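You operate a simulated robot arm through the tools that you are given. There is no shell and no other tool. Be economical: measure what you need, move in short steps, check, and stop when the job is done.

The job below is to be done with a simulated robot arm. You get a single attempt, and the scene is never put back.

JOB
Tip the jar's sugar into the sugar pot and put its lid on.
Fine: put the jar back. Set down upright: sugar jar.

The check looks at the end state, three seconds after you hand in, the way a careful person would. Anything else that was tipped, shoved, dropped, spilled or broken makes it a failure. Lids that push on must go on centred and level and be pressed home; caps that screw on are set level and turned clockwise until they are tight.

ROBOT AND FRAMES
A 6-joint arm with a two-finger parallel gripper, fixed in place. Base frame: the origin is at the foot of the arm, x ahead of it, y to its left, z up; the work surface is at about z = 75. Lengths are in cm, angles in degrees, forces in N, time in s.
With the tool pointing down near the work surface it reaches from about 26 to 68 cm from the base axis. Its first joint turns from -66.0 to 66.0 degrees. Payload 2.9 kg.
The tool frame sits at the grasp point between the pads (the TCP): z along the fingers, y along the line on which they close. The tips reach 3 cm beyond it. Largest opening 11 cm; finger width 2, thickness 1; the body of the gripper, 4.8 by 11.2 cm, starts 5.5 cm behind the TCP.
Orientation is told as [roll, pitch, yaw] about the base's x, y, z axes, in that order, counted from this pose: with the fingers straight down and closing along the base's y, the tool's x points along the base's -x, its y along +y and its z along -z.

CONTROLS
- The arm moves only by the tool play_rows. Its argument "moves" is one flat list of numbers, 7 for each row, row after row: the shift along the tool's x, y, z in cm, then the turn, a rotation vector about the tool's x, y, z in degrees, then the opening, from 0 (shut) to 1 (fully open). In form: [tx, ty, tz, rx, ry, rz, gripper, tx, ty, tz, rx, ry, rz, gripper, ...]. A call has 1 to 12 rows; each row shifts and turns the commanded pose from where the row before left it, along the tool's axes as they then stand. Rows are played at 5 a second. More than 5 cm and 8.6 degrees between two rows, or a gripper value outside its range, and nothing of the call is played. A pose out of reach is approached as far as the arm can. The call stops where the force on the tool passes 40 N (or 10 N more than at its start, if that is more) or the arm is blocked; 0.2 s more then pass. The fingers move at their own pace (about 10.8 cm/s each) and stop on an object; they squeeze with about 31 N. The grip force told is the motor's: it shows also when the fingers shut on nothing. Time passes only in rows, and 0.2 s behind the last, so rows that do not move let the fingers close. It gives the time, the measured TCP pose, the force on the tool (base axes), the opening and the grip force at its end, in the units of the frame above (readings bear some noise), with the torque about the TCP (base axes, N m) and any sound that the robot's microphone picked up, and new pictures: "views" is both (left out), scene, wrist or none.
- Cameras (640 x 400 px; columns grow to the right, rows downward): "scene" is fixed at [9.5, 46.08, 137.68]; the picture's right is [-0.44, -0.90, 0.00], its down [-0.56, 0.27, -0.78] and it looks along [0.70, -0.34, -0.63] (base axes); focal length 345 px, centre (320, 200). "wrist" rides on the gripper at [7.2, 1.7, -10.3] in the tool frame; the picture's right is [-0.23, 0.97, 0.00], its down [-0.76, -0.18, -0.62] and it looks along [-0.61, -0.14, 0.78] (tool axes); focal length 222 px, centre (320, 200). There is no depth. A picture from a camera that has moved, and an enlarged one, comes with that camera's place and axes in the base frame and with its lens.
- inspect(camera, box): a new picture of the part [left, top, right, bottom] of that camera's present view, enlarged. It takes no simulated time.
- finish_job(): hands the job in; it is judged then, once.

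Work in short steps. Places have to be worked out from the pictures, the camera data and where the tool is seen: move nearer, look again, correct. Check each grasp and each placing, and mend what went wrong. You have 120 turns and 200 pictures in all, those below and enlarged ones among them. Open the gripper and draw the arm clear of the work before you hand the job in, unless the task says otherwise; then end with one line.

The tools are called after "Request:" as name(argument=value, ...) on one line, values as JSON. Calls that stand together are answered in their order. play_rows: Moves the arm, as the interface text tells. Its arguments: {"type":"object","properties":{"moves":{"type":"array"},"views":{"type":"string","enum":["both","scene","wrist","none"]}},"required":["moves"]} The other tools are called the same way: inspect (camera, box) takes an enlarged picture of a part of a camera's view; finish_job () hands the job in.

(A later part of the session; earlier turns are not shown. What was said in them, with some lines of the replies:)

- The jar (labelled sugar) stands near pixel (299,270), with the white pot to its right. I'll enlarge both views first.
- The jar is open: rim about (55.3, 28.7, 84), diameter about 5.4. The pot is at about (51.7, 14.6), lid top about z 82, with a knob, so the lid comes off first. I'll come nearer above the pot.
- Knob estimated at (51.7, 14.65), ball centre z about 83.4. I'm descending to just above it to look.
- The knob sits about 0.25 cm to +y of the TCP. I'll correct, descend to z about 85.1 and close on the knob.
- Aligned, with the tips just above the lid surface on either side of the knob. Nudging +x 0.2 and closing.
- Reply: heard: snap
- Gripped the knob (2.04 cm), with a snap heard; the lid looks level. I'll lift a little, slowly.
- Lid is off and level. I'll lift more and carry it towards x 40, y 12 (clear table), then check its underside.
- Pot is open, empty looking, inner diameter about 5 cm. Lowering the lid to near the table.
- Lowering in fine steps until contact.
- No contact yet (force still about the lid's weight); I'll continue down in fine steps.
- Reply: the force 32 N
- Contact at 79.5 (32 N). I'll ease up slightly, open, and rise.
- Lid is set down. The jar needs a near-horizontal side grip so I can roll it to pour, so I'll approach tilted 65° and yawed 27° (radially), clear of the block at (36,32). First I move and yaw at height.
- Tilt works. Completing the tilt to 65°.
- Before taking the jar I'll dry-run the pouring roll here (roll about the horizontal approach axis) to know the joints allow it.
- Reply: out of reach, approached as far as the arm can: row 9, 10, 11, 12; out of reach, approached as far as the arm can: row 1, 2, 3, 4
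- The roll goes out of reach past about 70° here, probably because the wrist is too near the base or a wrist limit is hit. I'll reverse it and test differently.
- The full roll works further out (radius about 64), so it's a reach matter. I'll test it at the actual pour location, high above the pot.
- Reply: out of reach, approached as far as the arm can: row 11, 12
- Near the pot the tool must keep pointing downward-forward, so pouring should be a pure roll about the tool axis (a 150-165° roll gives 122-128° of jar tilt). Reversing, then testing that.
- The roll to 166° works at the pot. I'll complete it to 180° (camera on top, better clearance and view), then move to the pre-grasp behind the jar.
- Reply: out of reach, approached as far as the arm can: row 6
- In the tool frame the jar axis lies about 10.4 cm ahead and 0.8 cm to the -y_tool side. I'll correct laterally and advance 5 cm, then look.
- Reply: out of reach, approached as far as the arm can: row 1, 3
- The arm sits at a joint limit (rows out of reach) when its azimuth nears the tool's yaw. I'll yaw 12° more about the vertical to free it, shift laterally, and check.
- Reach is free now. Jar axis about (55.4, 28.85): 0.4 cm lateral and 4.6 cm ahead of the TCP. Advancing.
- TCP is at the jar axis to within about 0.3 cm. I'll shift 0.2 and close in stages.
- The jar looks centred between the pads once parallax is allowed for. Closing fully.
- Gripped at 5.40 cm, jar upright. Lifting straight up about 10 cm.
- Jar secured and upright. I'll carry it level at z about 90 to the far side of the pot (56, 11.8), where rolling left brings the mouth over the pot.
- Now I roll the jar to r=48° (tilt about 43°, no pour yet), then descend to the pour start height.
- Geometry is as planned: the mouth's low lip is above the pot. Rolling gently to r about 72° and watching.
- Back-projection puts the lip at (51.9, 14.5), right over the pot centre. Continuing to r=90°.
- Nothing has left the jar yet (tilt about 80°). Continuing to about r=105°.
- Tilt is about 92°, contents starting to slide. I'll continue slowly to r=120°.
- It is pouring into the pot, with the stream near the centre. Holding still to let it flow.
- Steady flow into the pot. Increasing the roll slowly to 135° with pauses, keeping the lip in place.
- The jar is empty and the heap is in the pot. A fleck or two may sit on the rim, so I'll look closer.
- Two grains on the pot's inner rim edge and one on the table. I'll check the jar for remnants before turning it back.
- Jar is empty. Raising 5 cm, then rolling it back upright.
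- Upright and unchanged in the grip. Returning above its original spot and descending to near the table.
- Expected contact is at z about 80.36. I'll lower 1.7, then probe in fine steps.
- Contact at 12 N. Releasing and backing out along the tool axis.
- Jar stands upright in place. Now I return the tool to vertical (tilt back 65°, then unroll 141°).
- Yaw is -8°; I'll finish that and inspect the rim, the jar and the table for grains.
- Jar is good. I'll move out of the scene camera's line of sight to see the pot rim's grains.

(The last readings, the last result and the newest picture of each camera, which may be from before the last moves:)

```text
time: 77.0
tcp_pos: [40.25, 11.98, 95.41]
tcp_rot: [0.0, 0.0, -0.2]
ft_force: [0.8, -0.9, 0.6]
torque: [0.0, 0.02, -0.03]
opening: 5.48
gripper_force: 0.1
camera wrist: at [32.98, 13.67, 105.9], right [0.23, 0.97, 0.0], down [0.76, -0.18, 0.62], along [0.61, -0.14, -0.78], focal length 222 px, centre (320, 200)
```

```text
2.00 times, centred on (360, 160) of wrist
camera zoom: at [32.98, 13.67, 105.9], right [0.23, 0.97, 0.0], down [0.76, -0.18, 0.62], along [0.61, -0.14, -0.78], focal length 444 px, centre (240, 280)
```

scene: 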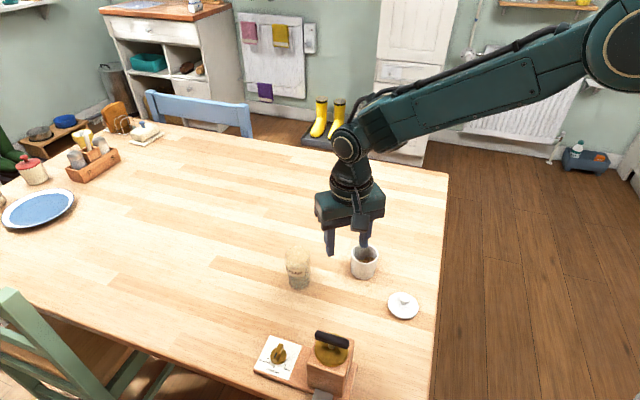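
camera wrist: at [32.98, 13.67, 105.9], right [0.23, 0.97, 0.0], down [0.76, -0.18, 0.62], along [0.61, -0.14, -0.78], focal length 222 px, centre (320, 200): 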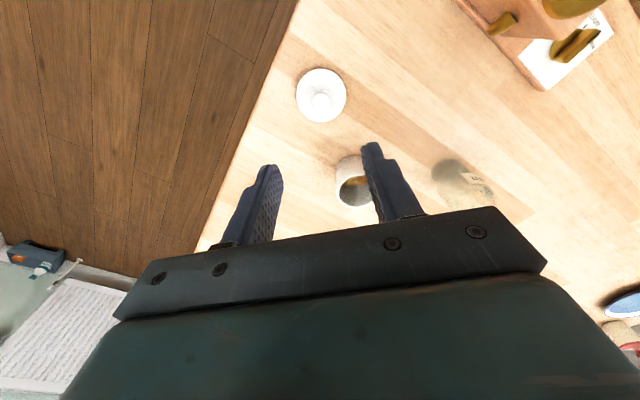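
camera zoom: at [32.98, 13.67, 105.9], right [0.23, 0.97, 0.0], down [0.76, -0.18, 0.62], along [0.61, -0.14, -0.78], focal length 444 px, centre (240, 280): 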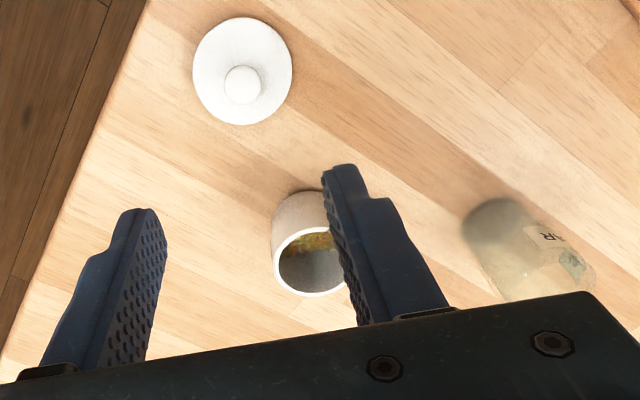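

Two grains remain on the near (-x) rim edge at about (49.1,15.7) and (49.3,13.7); they'd foul the lid. I'll brush them in with nearly closed fingertips, first probing rim height gently at the far side.

Request:
play_rows(moves=[-3.5, 0.68, 0.5, 0, 0, 0, 0.09, -3.5, 0.68, 1.5, 0, 0, 0, 0.09, -3.5, 0.68, 3, 0, 0, 0, 0.09, -3.5, 0.68, 3.4, 0, 0, 0, 0.09, 0, 0, 2, 0, 0, 0, 0.09, 0, 0, 0, 0, 0, 0, 0.09], views="wrist")

Request:
inspect(camera="scene", box=[320, 215, 416, 275])

```text
time: 78.4
tcp_pos: [54.56, 14.83, 84.93]
tcp_rot: [0.0, 0.1, -0.2]
ft_force: [-0.3, -0.2, 0.2]
torque: [-0.01, 0.05, -0.01]
opening: 1.0
gripper_force: 0.2
camera wrist: at [47.31, 16.43, 95.31], right [0.23, 0.97, 0.0], down [0.76, -0.18, 0.62], along [0.61, -0.14, -0.78], focal length 222 px, centre (320, 200)
```

wrist: 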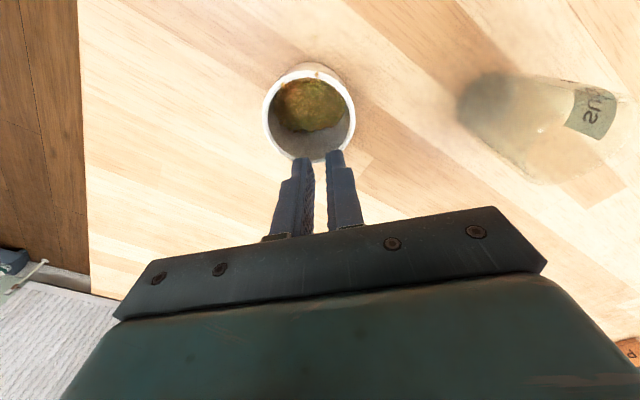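

```text
6.67 times, centred on (368, 245) of scene
camera zoom: at [9.5, 46.08, 137.68], right [-0.44, -0.9, 0.0], down [-0.56, 0.27, -0.78], along [0.7, -0.34, -0.63], focal length 2299 px, centre (0, -100)
```

zoom: 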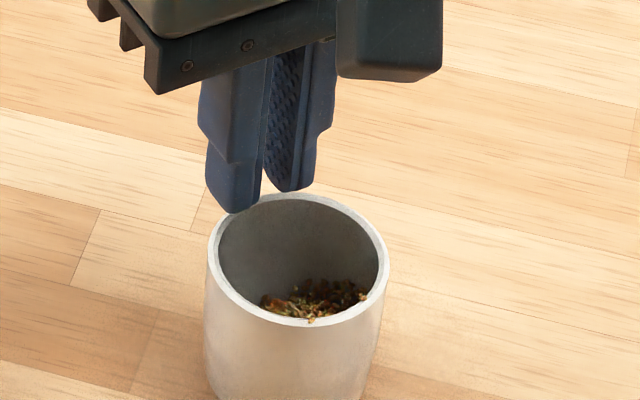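

Good view; I'll zoom the wrist camera on the rim grains.

Request:
inspect(camera="wrist", box=[250, 55, 370, 165])

Request:
play_rows(moves=[0, 0, 0.4, 0, 0, 0, 0.09, 0, 0, 0.3, 0, 0, 0, 0.09, 0, 0, 0, 0, 0, 0, 0.09], views="none")

```text
3.64 times, centred on (310, 110) of wrist
camera zoom: at [47.31, 16.43, 95.31], right [0.23, 0.97, 0.0], down [0.76, -0.18, 0.62], along [0.61, -0.14, -0.78], focal length 808 px, centre (356, 527)
```

zoom: 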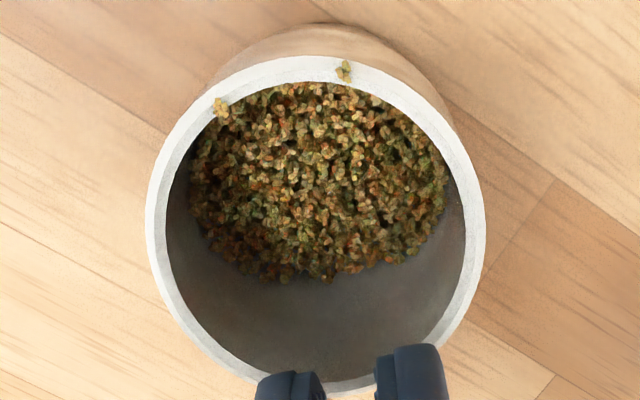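

```text
time: 79.2
tcp_pos: [54.55, 14.6, 84.47]
tcp_rot: [0.0, 0.1, -0.2]
ft_force: [0.3, 0.0, 0.5]
torque: [0.01, 0.04, -0.03]
opening: 1.01
gripper_force: 0.0
```

Grains located at (49.4, 15.75) and (49.4, 13.7), matching finger positions at y 14.7±1. Probing the rim.

Request:
play_rows(moves=[0, 0, 0.15, 0, 0, 0, 0.09, 0, 0, 0.15, 0, 0, 0, 0.09, 0, 0, 0.1, 0, 0, 0, 0.09, 0, 0, 0, 0, 0, 0, 0.09], views="none")

Request:
inspect(camera="scene", box=[320, 215, 416, 275])

```text
time: 80.2
tcp_pos: [54.51, 14.64, 84.12]
tcp_rot: [-0.1, 0.0, -0.2]
ft_force: [0.3, 0.4, -0.2]
torque: [-0.02, 0.02, 0.0]
opening: 0.99
gripper_force: 0.0
```

```text
6.67 times, centred on (368, 245) of scene
camera zoom: at [9.5, 46.08, 137.68], right [-0.44, -0.9, 0.0], down [-0.56, 0.27, -0.78], along [0.7, -0.34, -0.63], focal length 2299 px, centre (0, -100)
```

zoom: 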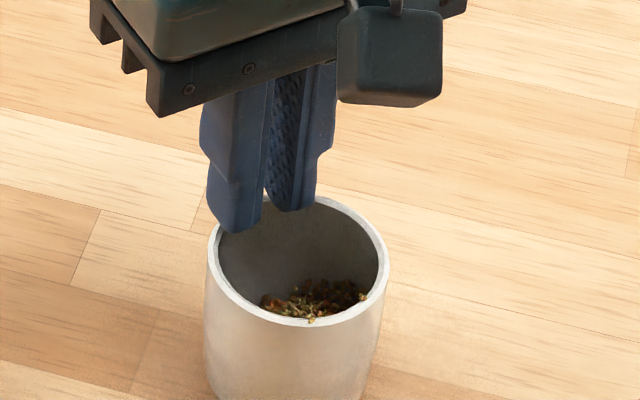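

Request:
play_rows(moves=[0, 0, 0.12, 0, 0, 0, 0.09, 0, 0, 0.12, 0, 0, 0, 0.09, 0, 0, 0, 0, 0, 0, 0.09], views="none")

Request:
play_rows(moves=[0, 0, 0.1, 0, 0, 0, 0.09, 0, 0, 0, 0, 0, 0, 0.09], views="none")

```text
time: 81.0
tcp_pos: [54.55, 14.69, 84.01]
tcp_rot: [0.1, -0.1, -0.2]
ft_force: [-0.5, -0.3, 11.5]
torque: [0.0, 0.01, 0.03]
opening: 0.99
gripper_force: 0.1
```

```text
time: 81.6
tcp_pos: [54.47, 14.56, 83.99]
tcp_rot: [0.1, -0.2, -0.2]
ft_force: [0.5, 0.2, 25.2]
torque: [0.01, -0.04, 0.0]
opening: 1.02
gripper_force: 0.1
```

Rim contact found (tips at z 81.0). I'll rise 2, go to the near side outside the pot, lower to just above rim level and sweep +x, brushing grains inward.

Request:
play_rows(moves=[0, 0, -2, 0, 0, 0, 0.09, 2.55, 0.02, 0, 0, 0, 0, 0.09, 2.55, 0.02, 0, 0, 0, 0, 0.09, 2.55, 0.02, 0, 0, 0, 0, 0.09, 0, 0, 1.0, 0, 0, 0, 0.09, 0, 0, 0.76, 0, 0, 0, 0.09, 0, 0, 0, 0, 0, 0, 0.09, 0, 0, 0, 0, 0, 0, 0.09], views="wrist")

Request:
inspect(camera="scene", box=[320, 225, 416, 285])

```text
time: 83.4
tcp_pos: [46.84, 14.55, 84.0]
tcp_rot: [0.0, 0.2, -0.2]
ft_force: [-0.4, 0.7, -0.2]
torque: [0.02, 0.03, -0.02]
opening: 1.0
gripper_force: 0.1
camera wrist: at [39.62, 16.35, 94.43], right [0.23, 0.97, 0.0], down [0.76, -0.18, 0.62], along [0.61, -0.14, -0.78], focal length 222 px, centre (320, 200)
```

wrist: 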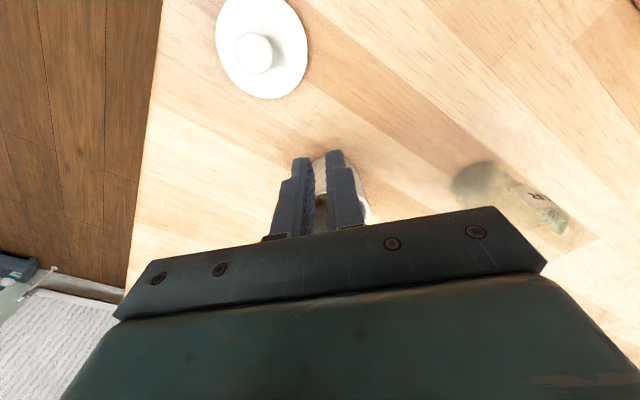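

```text
6.67 times, centred on (368, 255) of scene
camera zoom: at [9.5, 46.08, 137.68], right [-0.44, -0.9, 0.0], down [-0.56, 0.27, -0.78], along [0.7, -0.34, -0.63], focal length 2299 px, centre (0, -167)
```

zoom: 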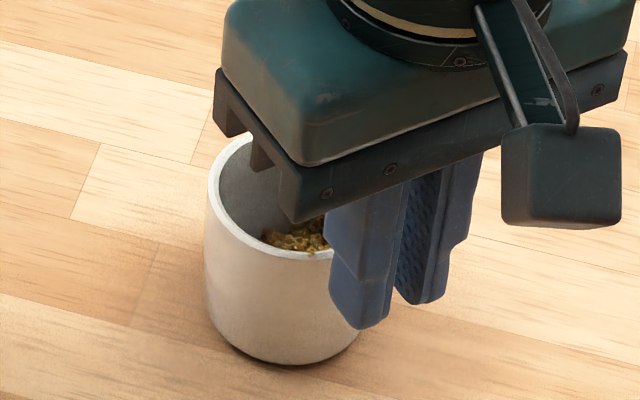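

Tips are at rim level outside the pot. Sweeping slowly inward, first 1.5 cm with a check.

Request:
play_rows(moves=[-0.4, 0.05, 0, 0, 0, 0, 0.09, -0.4, 0, 0, 0, 0, 0, 0.09, -0.3, 0, 0, 0, 0, 0, 0.09, -0.2, 0, 0, 0, 0, 0, 0.09, -0.2, 0, 0, 0, 0, 0, 0.09, 0, 0, 0, 0, 0, 0, 0.09], views="none")

Request:
inspect(camera="scene", box=[320, 225, 416, 285])

```text
time: 84.8
tcp_pos: [48.43, 14.61, 84.1]
tcp_rot: [0.0, 0.1, -0.2]
ft_force: [-0.1, -0.4, 0.3]
torque: [-0.02, -0.01, -0.02]
opening: 0.99
gripper_force: 0.0
```

```text
6.67 times, centred on (368, 255) of scene
camera zoom: at [9.5, 46.08, 137.68], right [-0.44, -0.9, 0.0], down [-0.56, 0.27, -0.78], along [0.7, -0.34, -0.63], focal length 2299 px, centre (0, -167)
```

zoom: 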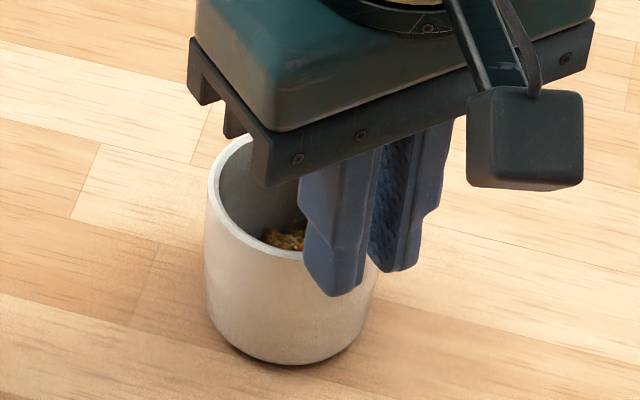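

No contact force on the pot. Continuing the sweep to over the pot interior, then lifting away.

Request:
play_rows(moves=[-0.25, 0, 0, 0, 0, 0, 0.09, -0.25, 0, 0, 0, 0, 0, 0.09, -0.25, 0, 0, 0, 0, 0, 0.09, -0.25, 0, 0, 0, 0, 0, 0.09, -0.3, 0, 0, 0, 0, 0, 0.09, -0.4, 0, 0, 0, 0, 0, 0.09, -0.4, 0, 0, 0, 0, 0, 0.09, -0.4, 0, 0, 0, 0, 0, 0.09, 0, 0, 0, 0, 0, 0, 0.09], views="none")

Request:
play_rows(moves=[-1.5, 0, -2, 0, 0, 0, 0.09, -2, 0, -2, 0, 0, 0, 0.09, 0, 0, 0, 0, 0, 0, 0.09], views="wrist")

Request:
inspect(camera="scene", box=[335, 235, 395, 272])

Request:
inspect(camera="wrist", box=[250, 55, 370, 165])

```text
time: 86.8
tcp_pos: [50.7, 14.76, 84.07]
tcp_rot: [-0.1, 0.1, -0.2]
ft_force: [0.0, 0.5, -0.8]
torque: [0.04, -0.06, 0.02]
opening: 0.98
gripper_force: 0.1
```

```text
time: 87.6
tcp_pos: [54.17, 14.68, 87.98]
tcp_rot: [0.0, 0.2, -0.1]
ft_force: [1.0, -0.7, -0.6]
torque: [0.01, -0.02, -0.04]
opening: 1.0
gripper_force: 0.1
camera wrist: at [47.04, 16.42, 98.38], right [0.23, 0.97, 0.0], down [0.76, -0.18, 0.62], along [0.6, -0.14, -0.78], focal length 222 px, centre (320, 200)
```

wrist: 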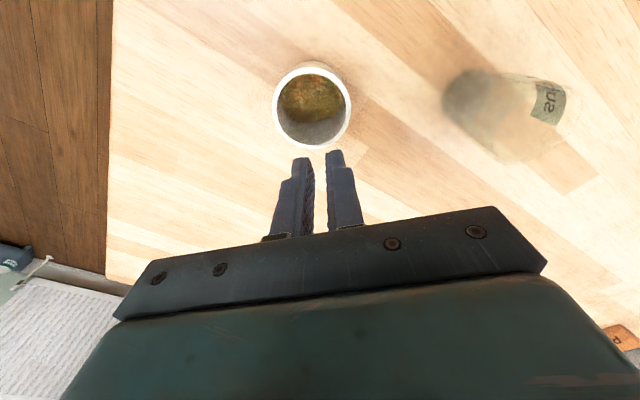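

```text
10.67 times, centred on (365, 254) of scene
camera zoom: at [9.5, 46.08, 137.68], right [-0.44, -0.9, 0.0], down [-0.56, 0.27, -0.78], along [0.7, -0.34, -0.63], focal length 3678 px, centre (-160, -371)
```

zoom: 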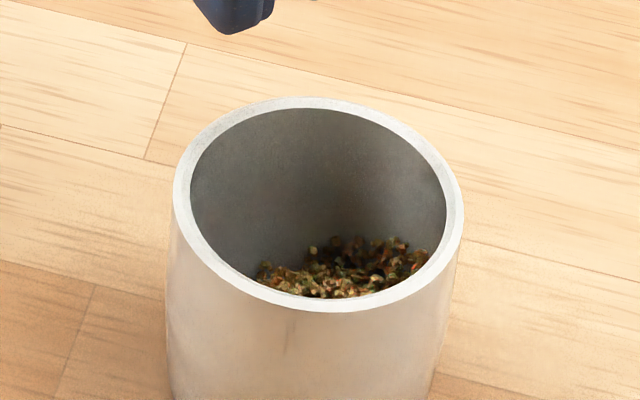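

```text
3.64 times, centred on (310, 110) of wrist
camera zoom: at [47.04, 16.42, 98.38], right [0.23, 0.97, 0.0], down [0.76, -0.18, 0.62], along [0.6, -0.14, -0.78], focal length 808 px, centre (356, 527)
```

zoom: 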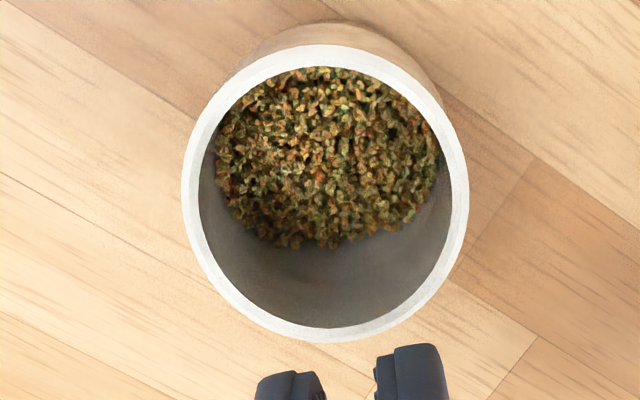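

Rim is clean. Now the single stray grain on the table at about (47.4, 16.1): I'll try to pinch it up. Moving above it to look.

Request:
play_rows(moves=[4.5, 0.6, 0, 0, 0, 0, 0.14, 4.2, 0.7, 0, 0, 0, 0, 0.14, 2, 0, 0, 0, 0, 0, 0.14, 0, 0, 0, 0, 0, 0, 0.14], views="wrist")

Request:
inspect(camera="wrist", box=[250, 60, 450, 220])

```text
time: 88.6
tcp_pos: [43.55, 15.89, 88.11]
tcp_rot: [0.1, 0.2, -0.2]
ft_force: [0.6, -0.8, -0.2]
torque: [0.03, -0.01, 0.02]
opening: 1.54
gripper_force: 0.1
camera wrist: at [36.23, 17.69, 98.4], right [0.23, 0.97, 0.0], down [0.76, -0.18, 0.62], along [0.61, -0.14, -0.78], focal length 222 px, centre (320, 200)
```

wrist: 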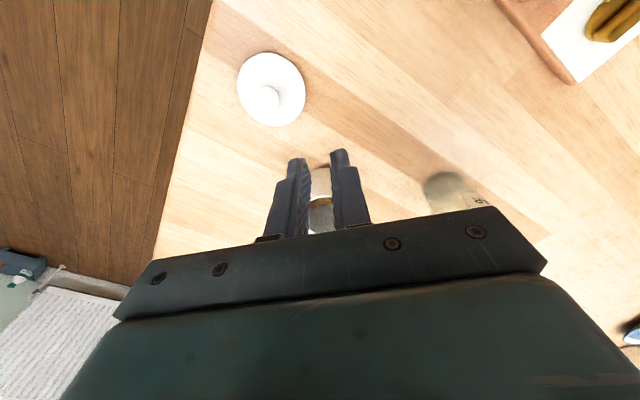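

```text
2.50 times, centred on (350, 140) of wrist
camera zoom: at [36.23, 17.69, 98.4], right [0.23, 0.97, 0.0], down [0.76, -0.18, 0.62], along [0.61, -0.14, -0.78], focal length 555 px, centre (245, 350)
```

zoom: 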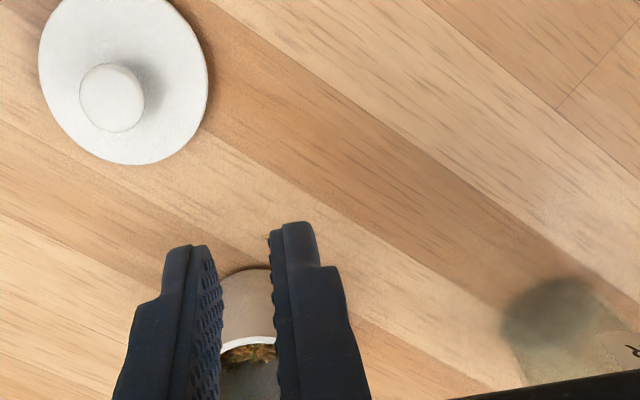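

The expected grain position is hidden behind a fingertip. Opening the fingers and shifting slightly to see it.

Request:
play_rows(moves=[0.5, 0, 0, 0, 0, 0, 0.45, 0, 0, 0, 0, 0, 0, 0.45], views="none")

Request:
inspect(camera="wrist", box=[270, 90, 370, 170])

Request:
inspect(camera="scene", box=[335, 265, 395, 302])

```text
time: 89.2
tcp_pos: [43.16, 16.03, 87.98]
tcp_rot: [0.0, 0.1, -0.1]
ft_force: [0.0, -0.1, 0.5]
torque: [0.0, 0.0, 0.0]
opening: 4.96
gripper_force: 0.0
```

```text
5.00 times, centred on (320, 130) of wrist
camera zoom: at [35.78, 17.73, 98.36], right [0.23, 0.97, 0.0], down [0.76, -0.18, 0.62], along [0.61, -0.14, -0.78], focal length 1111 px, centre (320, 550)
```

zoom: 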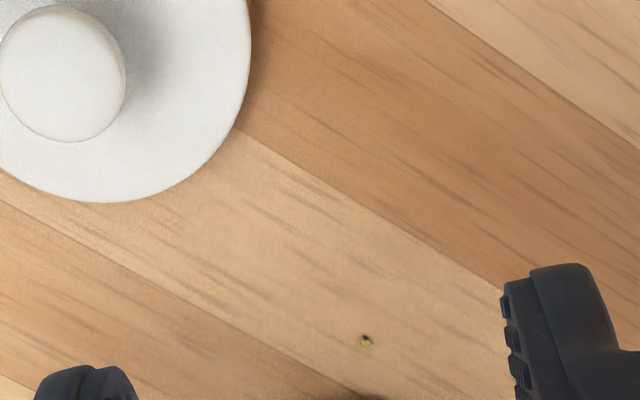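

```text
10.67 times, centred on (365, 284) of scene
camera zoom: at [9.5, 46.08, 137.68], right [-0.44, -0.9, 0.0], down [-0.56, 0.27, -0.78], along [0.7, -0.34, -0.63], focal length 3678 px, centre (-160, -691)
```

zoom: 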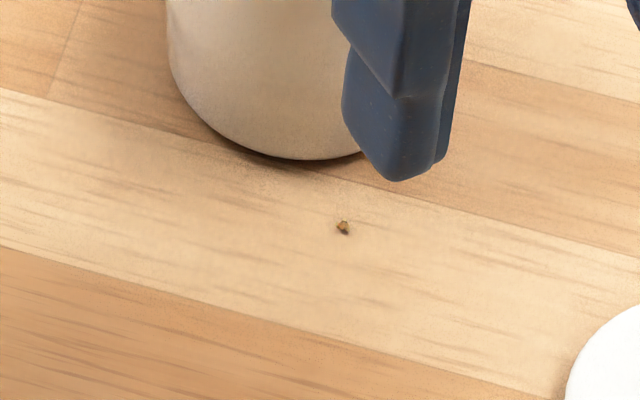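

Grain at about (47.75, 16.0). Descending over it with the fingers open about 2 cm, to z 80 first.

Request:
play_rows(moves=[-2.1, 0, 2, 0, 0, 0, 0.2, -2.1, 0, 3, 0, 0, 0, 0.2, 0, 0, 3, 0, 0, 0, 0.2, 0, 0, 0, 0, 0, 0, 0.2], views="none")

Request:
inspect(camera="scene", box=[335, 255, 395, 292])

Request:
inspect(camera="wrist", box=[270, 120, 370, 200])

```text
time: 90.2
tcp_pos: [47.42, 15.95, 79.95]
tcp_rot: [0.0, 0.1, -0.2]
ft_force: [-0.4, 0.0, 0.6]
torque: [-0.01, 0.0, -0.02]
opening: 2.21
gripper_force: 0.0
```

```text
10.67 times, centred on (365, 274) of scene
camera zoom: at [9.5, 46.08, 137.68], right [-0.44, -0.9, 0.0], down [-0.56, 0.27, -0.78], along [0.7, -0.34, -0.63], focal length 3678 px, centre (-160, -584)
```

zoom: 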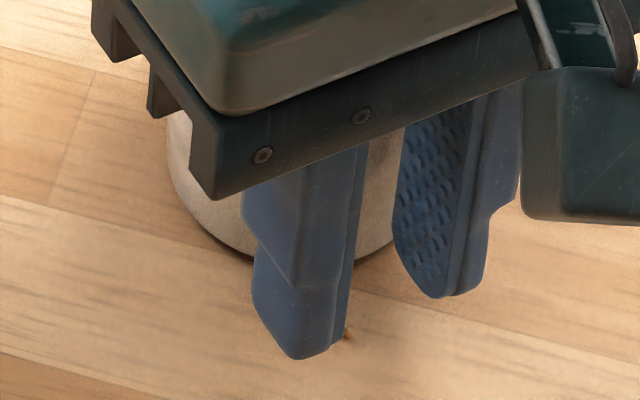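

```text
5.00 times, centred on (320, 160) of wrist
camera zoom: at [40.11, 17.72, 90.34], right [0.23, 0.97, 0.0], down [0.76, -0.18, 0.62], along [0.61, -0.14, -0.78], focal length 1111 px, centre (320, 400)
```

zoom: 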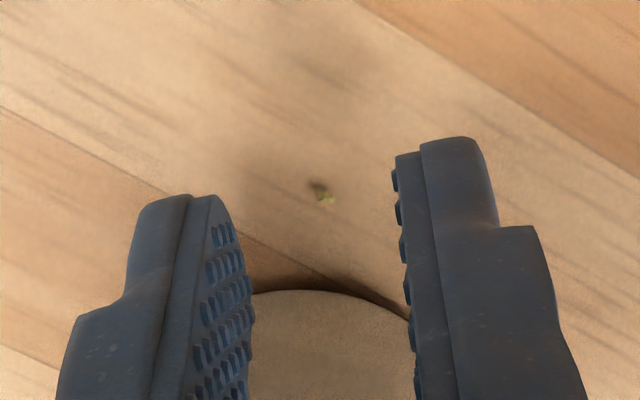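

The grain is between the fingers, about 0.5 cm ahead of centre (within pad width). Lowering to the table gently.

Request:
play_rows(moves=[-0.1, 0, 0.8, 0, 0, 0, 0.2, 0, 0, 0.8, 0, 0, 0, 0.2, 0, 0, 0.1, 0, 0, 0, 0.2, 0, 0, 0.1, 0, 0, 0, 0.2, 0, 0, 0, 0, 0, 0, 0.2], views="none")

Request:
play_rows(moves=[0, 0, 0.07, 0, 0, 0, 0.2, 0, 0, 0, 0, 0, 0, 0.2], views="none")

```text
time: 91.4
tcp_pos: [47.44, 16.04, 78.2]
tcp_rot: [0.0, 0.2, -0.1]
ft_force: [0.0, -0.1, 0.0]
torque: [-0.02, 0.04, -0.01]
opening: 2.18
gripper_force: 0.1
```

```text
time: 92.0
tcp_pos: [47.38, 15.93, 78.1]
tcp_rot: [0.0, 0.1, -0.1]
ft_force: [0.4, 0.3, -0.2]
torque: [0.03, -0.04, -0.02]
opening: 2.2
gripper_force: 0.0
```

Tips are about 0.1 above the table. A touch lower, then close slowly on the grain.

Request:
play_rows(moves=[0, 0, 0.05, 0, 0, 0, 0.2, 0, 0, 0, 0, 0, 0, 0.15, 0, 0, 0, 0, 0, 0, 0.1, 0, 0, 0, 0, 0, 0, 0.05, 0, 0, 0, 0, 0, 0, 0, 0, 0, 0, 0, 0, 0, 0, 0, 0, 0, 0, 0, 0, 0], views="none")

Request:
inspect(camera="wrist", box=[270, 120, 370, 200])

```text
time: 93.6
tcp_pos: [47.42, 15.97, 78.09]
tcp_rot: [-0.1, 0.1, -0.2]
ft_force: [0.1, -0.1, -0.5]
torque: [0.0, 0.02, -0.01]
opening: 0.0
gripper_force: 31.0
```

```text
5.00 times, centred on (320, 160) of wrist
camera zoom: at [40.19, 17.72, 88.47], right [0.23, 0.97, 0.0], down [0.76, -0.18, 0.62], along [0.61, -0.14, -0.78], focal length 1111 px, centre (320, 400)
```

zoom: 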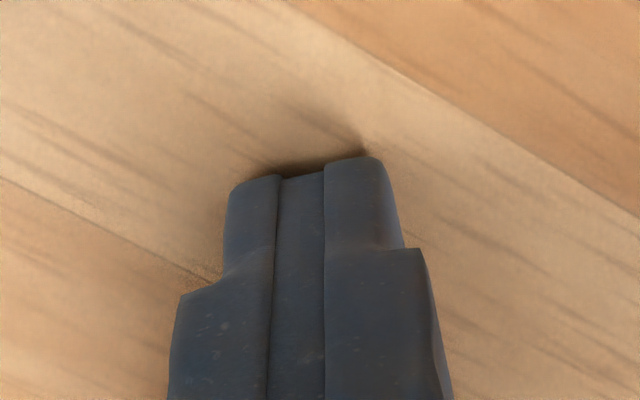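

Opening reads 0; I'll lift a bit and see whether the grain came along.

Request:
play_rows(moves=[0, 0, -2, 0, 0, 0, 0, 0, 0, -3, 0, 0, 0, 0, 3, 0, -1, 0, 0, 0, 0, 0, 0, 0, 0, 0, 0, 0], views="none")

Request:
inspect(camera="scene", box=[325, 250, 405, 300])

Request:
inspect(camera="wrist", box=[240, 90, 400, 215])

```text
time: 94.6
tcp_pos: [44.48, 15.95, 84.32]
tcp_rot: [0.0, 0.1, -0.2]
ft_force: [0.2, 0.1, -0.1]
torque: [0.02, -0.01, -0.01]
opening: 0.0
gripper_force: 31.0
```

```text
8.00 times, centred on (365, 275) of scene
camera zoom: at [9.5, 46.08, 137.68], right [-0.44, -0.9, 0.0], down [-0.56, 0.27, -0.78], along [0.7, -0.34, -0.63], focal length 2759 px, centre (-40, -400)
```

zoom: 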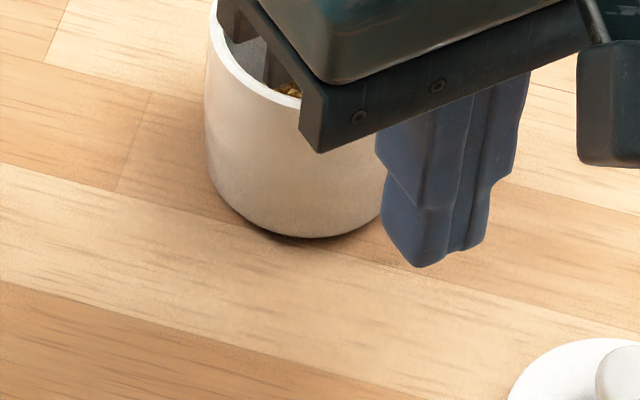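

```text
3.20 times, centred on (320, 152) of wrist
camera zoom: at [37.28, 17.68, 94.62], right [0.23, 0.97, 0.0], down [0.76, -0.18, 0.62], along [0.61, -0.14, -0.78], focal length 711 px, centre (320, 352)
```

zoom: 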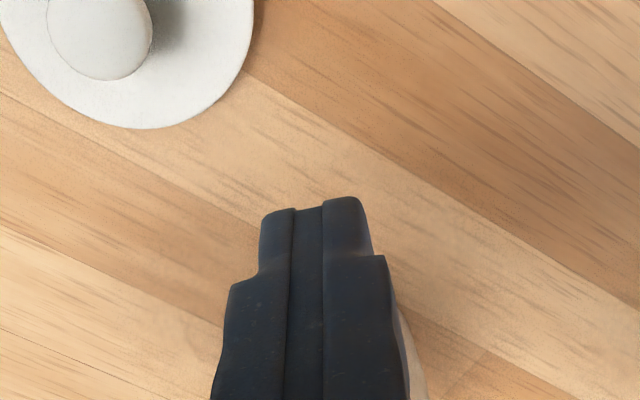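

The grain is gone from the table, so it's likely pinched between the pads. Carrying to above the pot centre and opening there.

Request:
play_rows(moves=[0, 0, -2, 0, 0, 0, 0, -3.7, -0.65, 0, 0, 0, 0, 0, -3.7, -0.7, 0, 0, 0, 0, 0, 0, 0, 1.2, 0, 0, 0, 0, 0, 0, 0, 0, 0, 0, 0], views="none")

Request:
play_rows(moves=[0, 0, 0, 0, 0, 0, 0.05, 0, 0, 0, 0, 0, 0, 0.15, 0, 0, 0, 0, 0, 0, 0.15, 0, 0, 0, 0, 0, 0, 0.15, 0, 0, -2, 0, 0, 0, 0.4, 3, 0, -2, 0, 0, 0, 0.4, 4.5, 0, -2, 0, 0, 0, 0.4, 4, 0, 0, 0, 0, 0, 0.4, 0, 0, 0, 0, 0, 0, 0.4], views="both")

Request:
inspect(camera="scene", box=[315, 235, 435, 325])

```text
time: 95.8
tcp_pos: [51.84, 14.79, 84.92]
tcp_rot: [0.0, 0.2, -0.2]
ft_force: [0.3, -0.7, -0.1]
torque: [0.02, 0.0, -0.02]
opening: 0.01
gripper_force: 31.3
```

```text
time: 97.8
tcp_pos: [40.21, 14.66, 90.91]
tcp_rot: [0.1, 0.1, -0.2]
ft_force: [0.5, 0.2, 0.4]
torque: [0.0, 0.0, -0.02]
opening: 4.37
gripper_force: 0.0
camera wrist: at [33.07, 16.34, 101.34], right [0.23, 0.97, 0.0], down [0.76, -0.18, 0.62], along [0.61, -0.14, -0.78], focal length 222 px, centre (320, 200)
```

scene: 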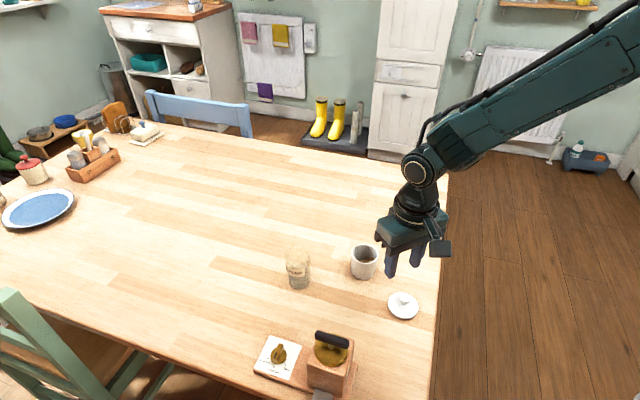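
wrist: 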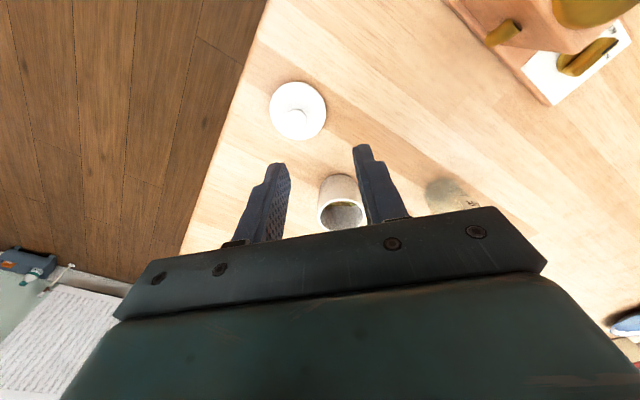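

```text
4.44 times, centred on (375, 280) of scene
camera zoom: at [9.5, 46.08, 137.68], right [-0.44, -0.9, 0.0], down [-0.56, 0.27, -0.78], along [0.7, -0.34, -0.63], focal length 1533 px, centre (76, -156)
```

zoom: 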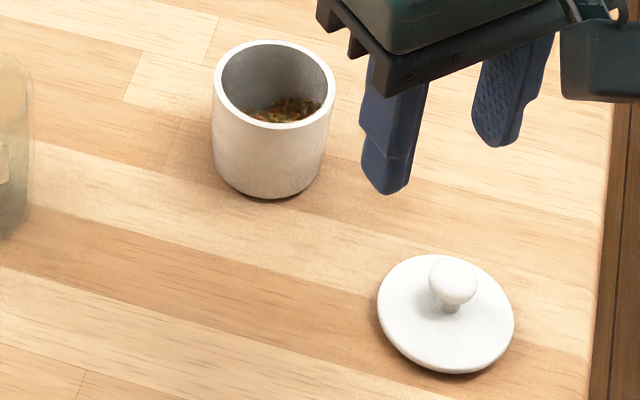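

Table and rim are clean. Now the lid: moving over it at (40.04, 12.1) and descending to just above.

Request:
play_rows(moves=[0.2, -2.5, 1, 0, 0, 0, 0.45, 0, 0, 4, 0, 0, 0, 0.45, 0, 0, 3, 0, 0, 0, 0.45, 0, 0, 0, 0, 0, 0, 0.45, 0, 0, 0, 0, 0, 0, 0.45], views="wrist")

Request:
inspect(camera="scene", box=[350, 250, 470, 325])

```text
time: 99.0
tcp_pos: [40.06, 12.19, 82.95]
tcp_rot: [-0.1, 0.1, -0.3]
ft_force: [0.0, -0.4, -0.4]
torque: [0.0, 0.03, -0.04]
opening: 4.96
gripper_force: 0.2
camera wrist: at [32.92, 13.88, 93.36], right [0.23, 0.97, 0.0], down [0.76, -0.18, 0.62], along [0.61, -0.14, -0.78], focal length 222 px, centre (320, 200)
```

wrist: 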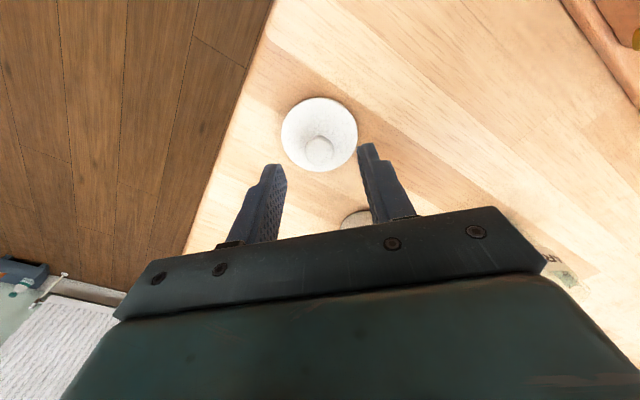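

```text
5.33 times, centred on (410, 288) of scene
camera zoom: at [9.5, 46.08, 137.68], right [-0.44, -0.9, 0.0], down [-0.56, 0.27, -0.78], along [0.7, -0.34, -0.63], focal length 1839 px, centre (-160, -267)
```

zoom: 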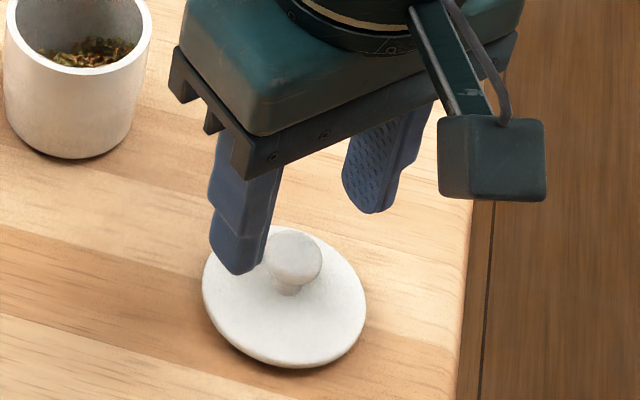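

Aligned with the knob. Descending 3.3 cm and closing.

Request:
play_rows(moves=[-0.05, -0.05, 1.5, 0, 0, 0, 0.45, 0, 0, 1.2, 0, 0, 0, 0.45, 0, 0, 0.6, 0, 0, 0, 0.45, 0, 0, 0, 0, 0, 0, 0.3, 0, 0, 0, 0, 0, 0, 0.1, 0, 0, 0, 0, 0, 0, 0.1, 0, 0, 0, 0, 0, 0, 0.1], views="wrist")

Request:
inspect(camera="scene", box=[350, 250, 470, 325])

```text
time: 100.6
tcp_pos: [40.11, 12.07, 79.76]
tcp_rot: [0.0, 0.1, -0.2]
ft_force: [-0.8, -0.9, 0.0]
torque: [0.02, 0.03, 0.04]
opening: 2.0
gripper_force: 30.8
camera wrist: at [32.93, 13.79, 90.03], right [0.23, 0.97, 0.0], down [0.76, -0.18, 0.62], along [0.61, -0.14, -0.78], focal length 222 px, centre (320, 200)
```

wrist: 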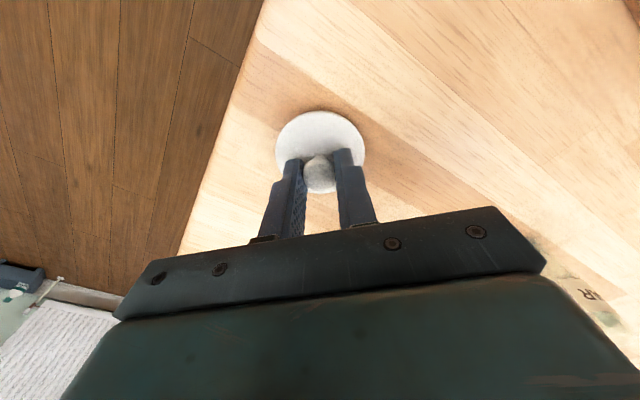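

```text
5.33 times, centred on (410, 288) of scene
camera zoom: at [9.5, 46.08, 137.68], right [-0.44, -0.9, 0.0], down [-0.56, 0.27, -0.78], along [0.7, -0.34, -0.63], focal length 1839 px, centre (-160, -267)
```

zoom: 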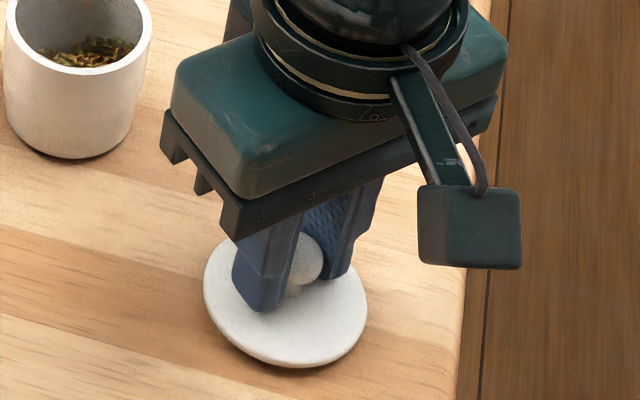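

Same grip as before (2.0 cm). Lifting and carrying back above the pot.

Request:
play_rows(moves=[0, 0, -2, 0, 0, 0, 0.1, 0, 0, -4, 0, 0, 0, 0.1, 0, 0, -4, 0, 0, 0, 0.1, 0, 0, -1.5, 0, 0, 0, 0.1, -3, 0.63, 0, 0, 0, 0, 0.1, -3, 0.63, 0, 0, 0, 0, 0.1, -3, 0.63, 0, 0, 0, 0, 0.1, -2.95, 0.64, 0, 0, 0, 0, 0.1, 0, 0, 3, 0, 0, 0, 0.1, 0, 0, 0, 0, 0, 0, 0.1], views="wrist")

Request:
inspect(camera="scene", box=[310, 200, 430, 275])

```text
time: 102.8
tcp_pos: [52.1, 14.55, 88.11]
tcp_rot: [0.0, 0.2, -0.2]
ft_force: [0.2, 0.2, -0.7]
torque: [-0.01, 0.01, 0.01]
opening: 1.97
gripper_force: 31.2
camera wrist: at [44.96, 16.31, 98.42], right [0.23, 0.97, 0.0], down [0.76, -0.18, 0.62], along [0.61, -0.14, -0.78], focal length 222 px, centre (320, 200)
```

wrist: 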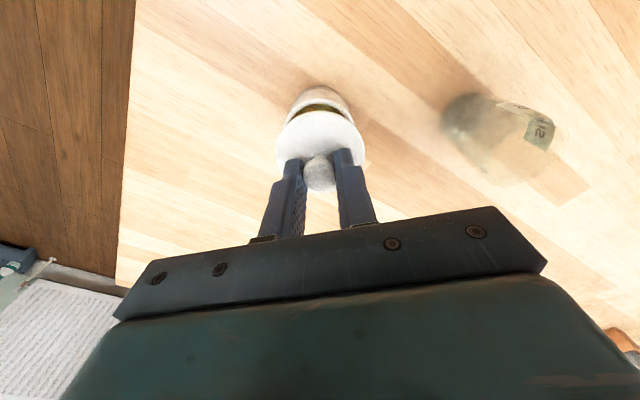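

```text
5.33 times, centred on (370, 238) of scene
camera zoom: at [9.51, 46.08, 137.68], right [-0.44, -0.9, 0.0], down [-0.56, 0.27, -0.78], along [0.7, -0.34, -0.63], focal length 1839 px, centre (53, 0)
```

zoom: 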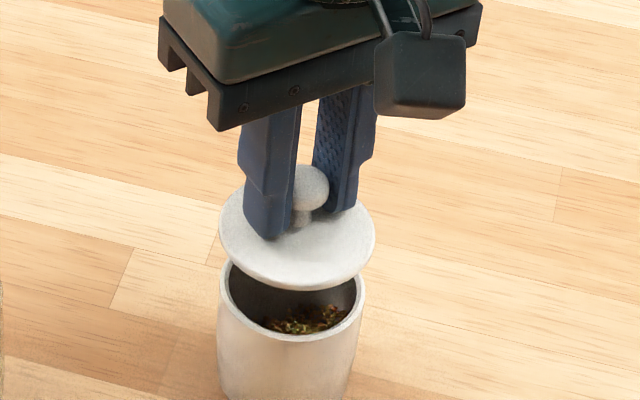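

Lid alignment matches the lift-off picture within a fraction of a millimetre. Lowering to near the rim.

Request:
play_rows(moves=[0, 0, 1, 0, 0, 0, 0.1, 0, 0, 0.8, 0, 0, 0, 0.1, 0, 0, 0.4, 0, 0, 0, 0.1, 0, 0, 0, 0, 0, 0, 0.1], views="none")

Request:
inspect(camera="scene", box=[310, 215, 430, 290])

Request:
inspect(camera="wrist", box=[260, 70, 380, 200])

```text
time: 103.8
tcp_pos: [52.22, 14.69, 85.91]
tcp_rot: [-0.1, 0.0, -0.2]
ft_force: [0.2, -0.1, -0.1]
torque: [0.01, -0.01, 0.0]
opening: 2.0
gripper_force: 30.8
```

```text
5.33 times, centred on (370, 252) of scene
camera zoom: at [9.5, 46.08, 137.68], right [-0.44, -0.9, 0.0], down [-0.56, 0.27, -0.78], along [0.7, -0.34, -0.63], focal length 1839 px, centre (53, -80)
```

zoom: 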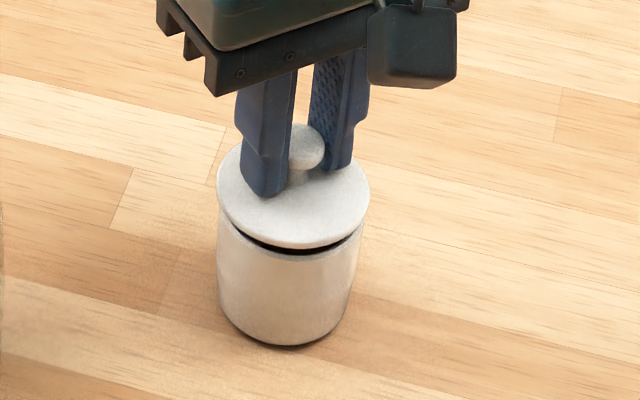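

```text
3.08 times, centred on (320, 135) of wrist
camera zoom: at [44.92, 16.32, 96.25], right [0.23, 0.97, 0.0], down [0.76, -0.18, 0.62], along [0.61, -0.14, -0.78], focal length 684 px, centre (320, 400)
```

zoom: 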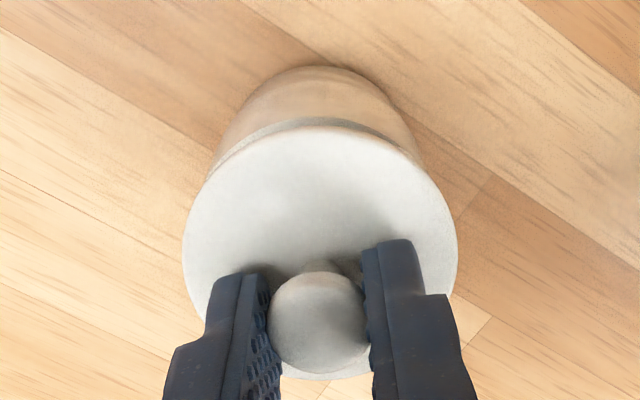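

Centred per comparison with the original closed picture (293 px against 293.5 expected). Lowering in fine steps onto the rim.

Request:
play_rows(moves=[0, 0, 0.15, 0, 0, 0, 0.1, 0, 0, 0.15, 0, 0, 0, 0.1, 0, 0, 0.15, 0, 0, 0, 0.1, 0, 0, 0.1, 0, 0, 0, 0.1, 0, 0, 0, 0, 0, 0, 0.1], views="none")

Request:
inspect(camera="scene", box=[310, 215, 430, 290])

```text
time: 105.0
tcp_pos: [52.13, 14.56, 85.51]
tcp_rot: [0.1, 0.1, -0.2]
ft_force: [0.4, 0.2, 0.3]
torque: [-0.01, -0.02, -0.01]
opening: 2.0
gripper_force: 30.8
```

```text
5.33 times, centred on (370, 252) of scene
camera zoom: at [9.5, 46.08, 137.68], right [-0.44, -0.9, 0.0], down [-0.56, 0.27, -0.78], along [0.7, -0.34, -0.63], focal length 1839 px, centre (53, -80)
```

zoom: 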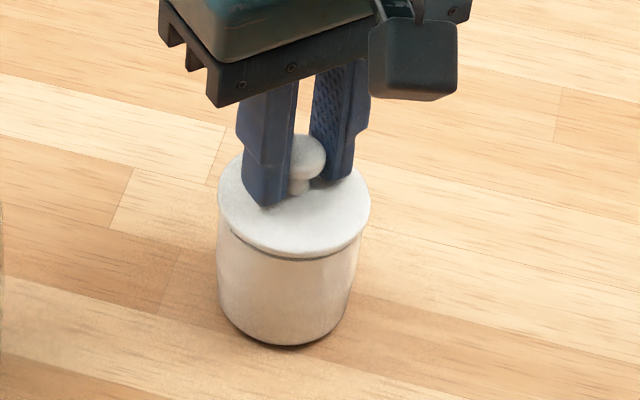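

Request:
play_rows(moves=[0, 0, 0.1, 0, 0, 0, 0.1, 0, 0, 0.1, 0, 0, 0, 0.1, 0, 0, 0.1, 0, 0, 0, 0.1, 0, 0, 0, 0, 0, 0, 0.1], views="none")

Request:
inspect(camera="scene", box=[310, 215, 430, 290])

```text
time: 106.0
tcp_pos: [52.08, 14.53, 85.09]
tcp_rot: [-0.1, 0.1, -0.2]
ft_force: [-0.4, -0.1, -0.3]
torque: [0.01, -0.01, 0.0]
opening: 2.04
gripper_force: 31.3
```

```text
5.33 times, centred on (370, 252) of scene
camera zoom: at [9.5, 46.08, 137.68], right [-0.44, -0.9, 0.0], down [-0.56, 0.27, -0.78], along [0.7, -0.34, -0.63], focal length 1839 px, centre (53, -80)
```

zoom: 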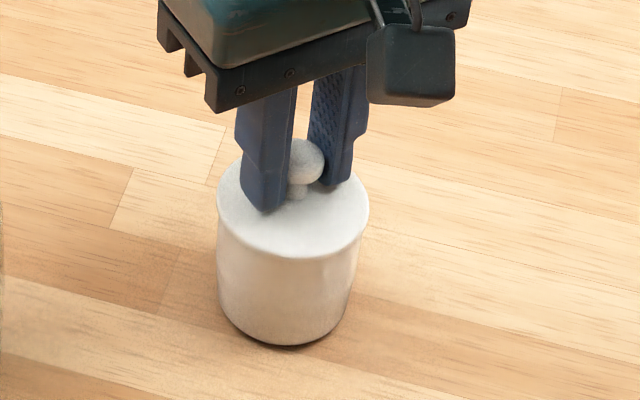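

Nearly closed, no resistance yet. Pressing on in small steps until firm.

Request:
play_rows(moves=[0, 0, 0.08, 0, 0, 0, 0.1, 0, 0, 0.08, 0, 0, 0, 0.1, 0, 0, 0.08, 0, 0, 0, 0.1, 0, 0, 0.08, 0, 0, 0, 0.1, 0, 0, 0, 0, 0, 0, 0.1], views="none")

Request:
inspect(camera="scene", box=[310, 215, 430, 290])

```text
time: 107.2
tcp_pos: [52.06, 14.54, 84.98]
tcp_rot: [0.1, -0.2, -0.2]
ft_force: [-6.0, -0.8, 30.4]
torque: [0.0, -0.03, 0.02]
opening: 2.02
gripper_force: 30.8
heard: snap
```

```text
5.33 times, centred on (370, 252) of scene
camera zoom: at [9.44, 46.06, 137.69], right [-0.44, -0.9, 0.0], down [-0.56, 0.27, -0.78], along [0.7, -0.34, -0.63], focal length 1839 px, centre (53, -80)
```

zoom: 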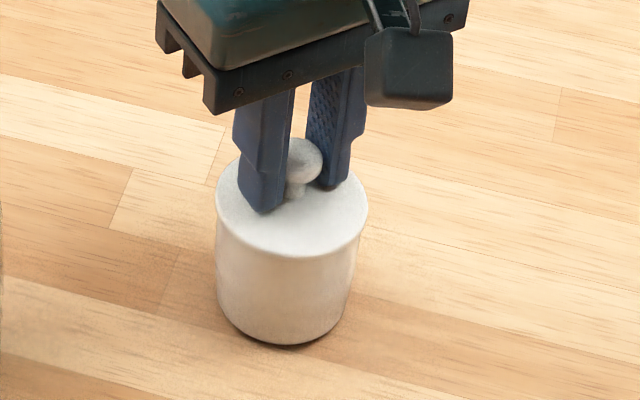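

Snap heard at 30 N, lid seated level. Relieving the press, opening, and drawing clear.

Request:
play_rows(moves=[0, 0, -0.2, 0, 0, 0, 0.1, 0, 0, 0, 0, 0, 0, 0.25, 0, 0, 0, 0, 0, 0, 0.45, 0, 0, 0, 0, 0, 0, 0.45, 0, 0, -1.5, 0, 0, 0, 0.45, 0, 0, -4, 0, 0, 0, 0.45, 0, 0, -4.5, 0, 0, 0, 0.45, 3.5, -1, -3, 0, 0, 0, 0.45, 3.5, -2, -3, 0, 0, 0, 0.45, 3, -2, -2, 0, 0, 0, 0.45, 0, 0, 0, 0, 0, 0, 0.45])

Request:
inspect(camera="scene", box=[270, 225, 430, 325])

Request:
inspect(camera="scene", box=[335, 235, 395, 285])

```text
refused: row 9 steps farther than a row can; nothing moved
```

```text
4.00 times, centred on (350, 275) of scene
camera zoom: at [9.44, 46.06, 137.69], right [-0.44, -0.9, 0.0], down [-0.56, 0.27, -0.78], along [0.7, -0.34, -0.63], focal length 1379 px, centre (200, -100)
```

zoom: 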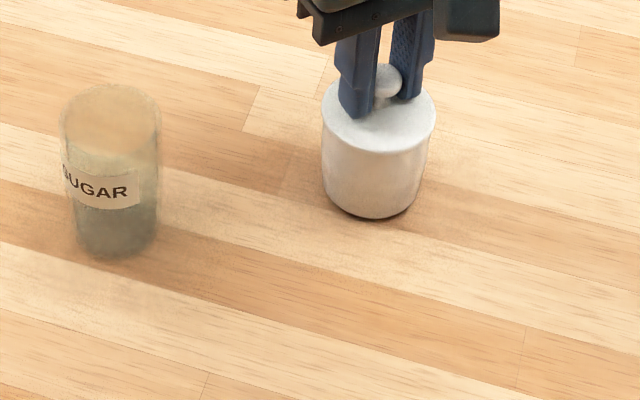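

```text
8.00 times, centred on (365, 260) of scene
camera zoom: at [9.44, 46.06, 137.69], right [-0.44, -0.9, 0.0], down [-0.56, 0.27, -0.78], along [0.7, -0.34, -0.63], focal length 2759 px, centre (-40, -280)
```

zoom: 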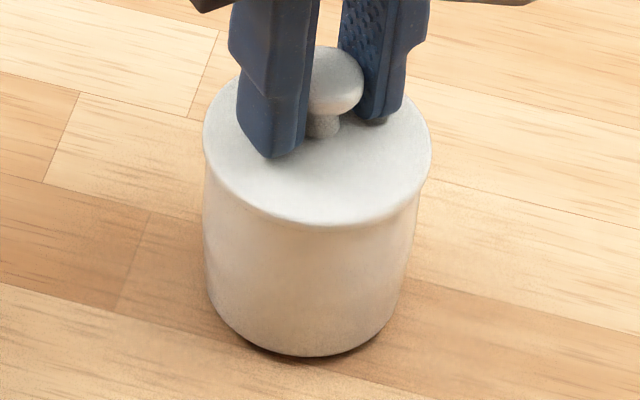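

A row step was too long and nothing moved, so I'm reissuing with shorter steps.

Request:
play_rows(moves=[0, 0, -0.2, 0, 0, 0, 0.1, 0, 0, 0, 0, 0, 0, 0.25, 0, 0, 0, 0, 0, 0, 0.45, 0, 0, 0, 0, 0, 0, 0.45, 0, 0, -1.5, 0, 0, 0, 0.45, 0, 0, -4, 0, 0, 0, 0.45, 0, 0, -4.5, 0, 0, 0, 0.45, 3, -1, -2, 0, 0, 0, 0.45, 3, -2, -2, 0, 0, 0, 0.45, 3, -2, -2, 0, 0, 0, 0.45, 0, 0, 0, 0, 0, 0, 0.45])

Request:
inspect(camera="scene", box=[270, 225, 430, 325])

Request:
inspect(camera="scene", box=[335, 235, 395, 285])

```text
time: 109.6
tcp_pos: [43.03, 9.77, 100.64]
tcp_rot: [0.0, 0.0, -0.1]
ft_force: [-0.4, 0.2, 0.0]
torque: [0.01, 0.01, -0.01]
opening: 4.94
gripper_force: 0.0
camera wrist: at [35.88, 11.51, 111.04], right [0.23, 0.97, 0.0], down [0.76, -0.18, 0.62], along [0.61, -0.14, -0.78], focal length 222 px, centre (320, 200)
```

scene: 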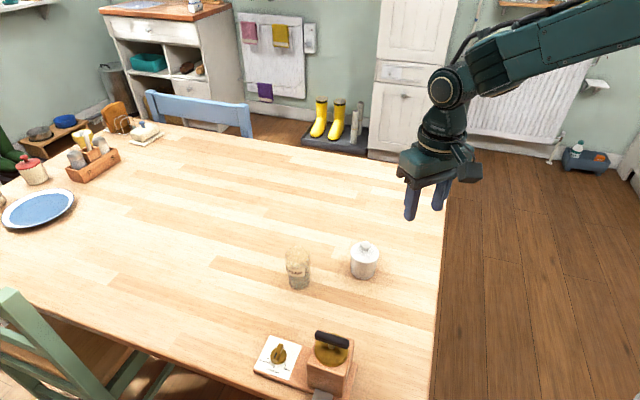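
wrist: 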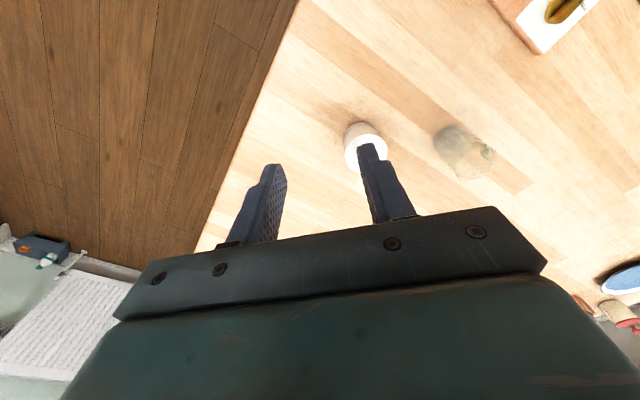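

```text
4.00 times, centred on (350, 275) of scene
camera zoom: at [9.5, 46.08, 137.68], right [-0.44, -0.9, 0.0], down [-0.56, 0.27, -0.78], along [0.7, -0.34, -0.63], focal length 1379 px, centre (200, -100)
```

zoom: 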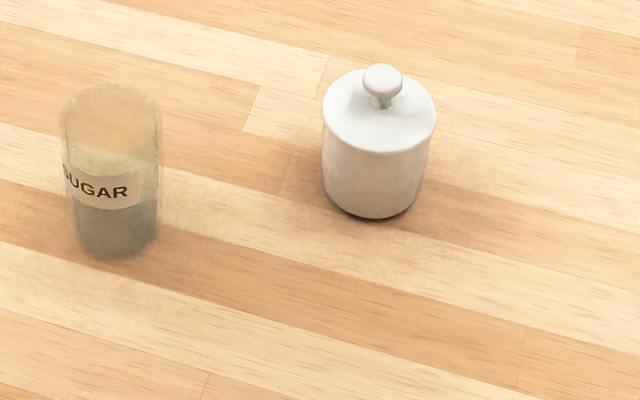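

```text
8.00 times, centred on (365, 260) of scene
camera zoom: at [9.5, 46.08, 137.68], right [-0.44, -0.9, 0.0], down [-0.56, 0.27, -0.78], along [0.7, -0.34, -0.63], focal length 2759 px, centre (-40, -280)
```

zoom: 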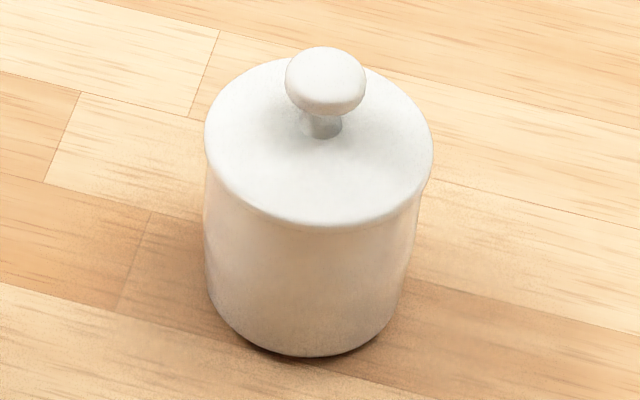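

The pot is closed, centred and level; the jar is empty, upright and back in place; the table is clean and the arm is clear. Handing in.

Request:
finish_job()

```text
The job is handed in.
```

I tipped the jar's contents (labelled sugar) into the pot, pressed the pot's lid on until it snapped, set the jar back upright, and cleared the few stray grains I could see off the rim and table.
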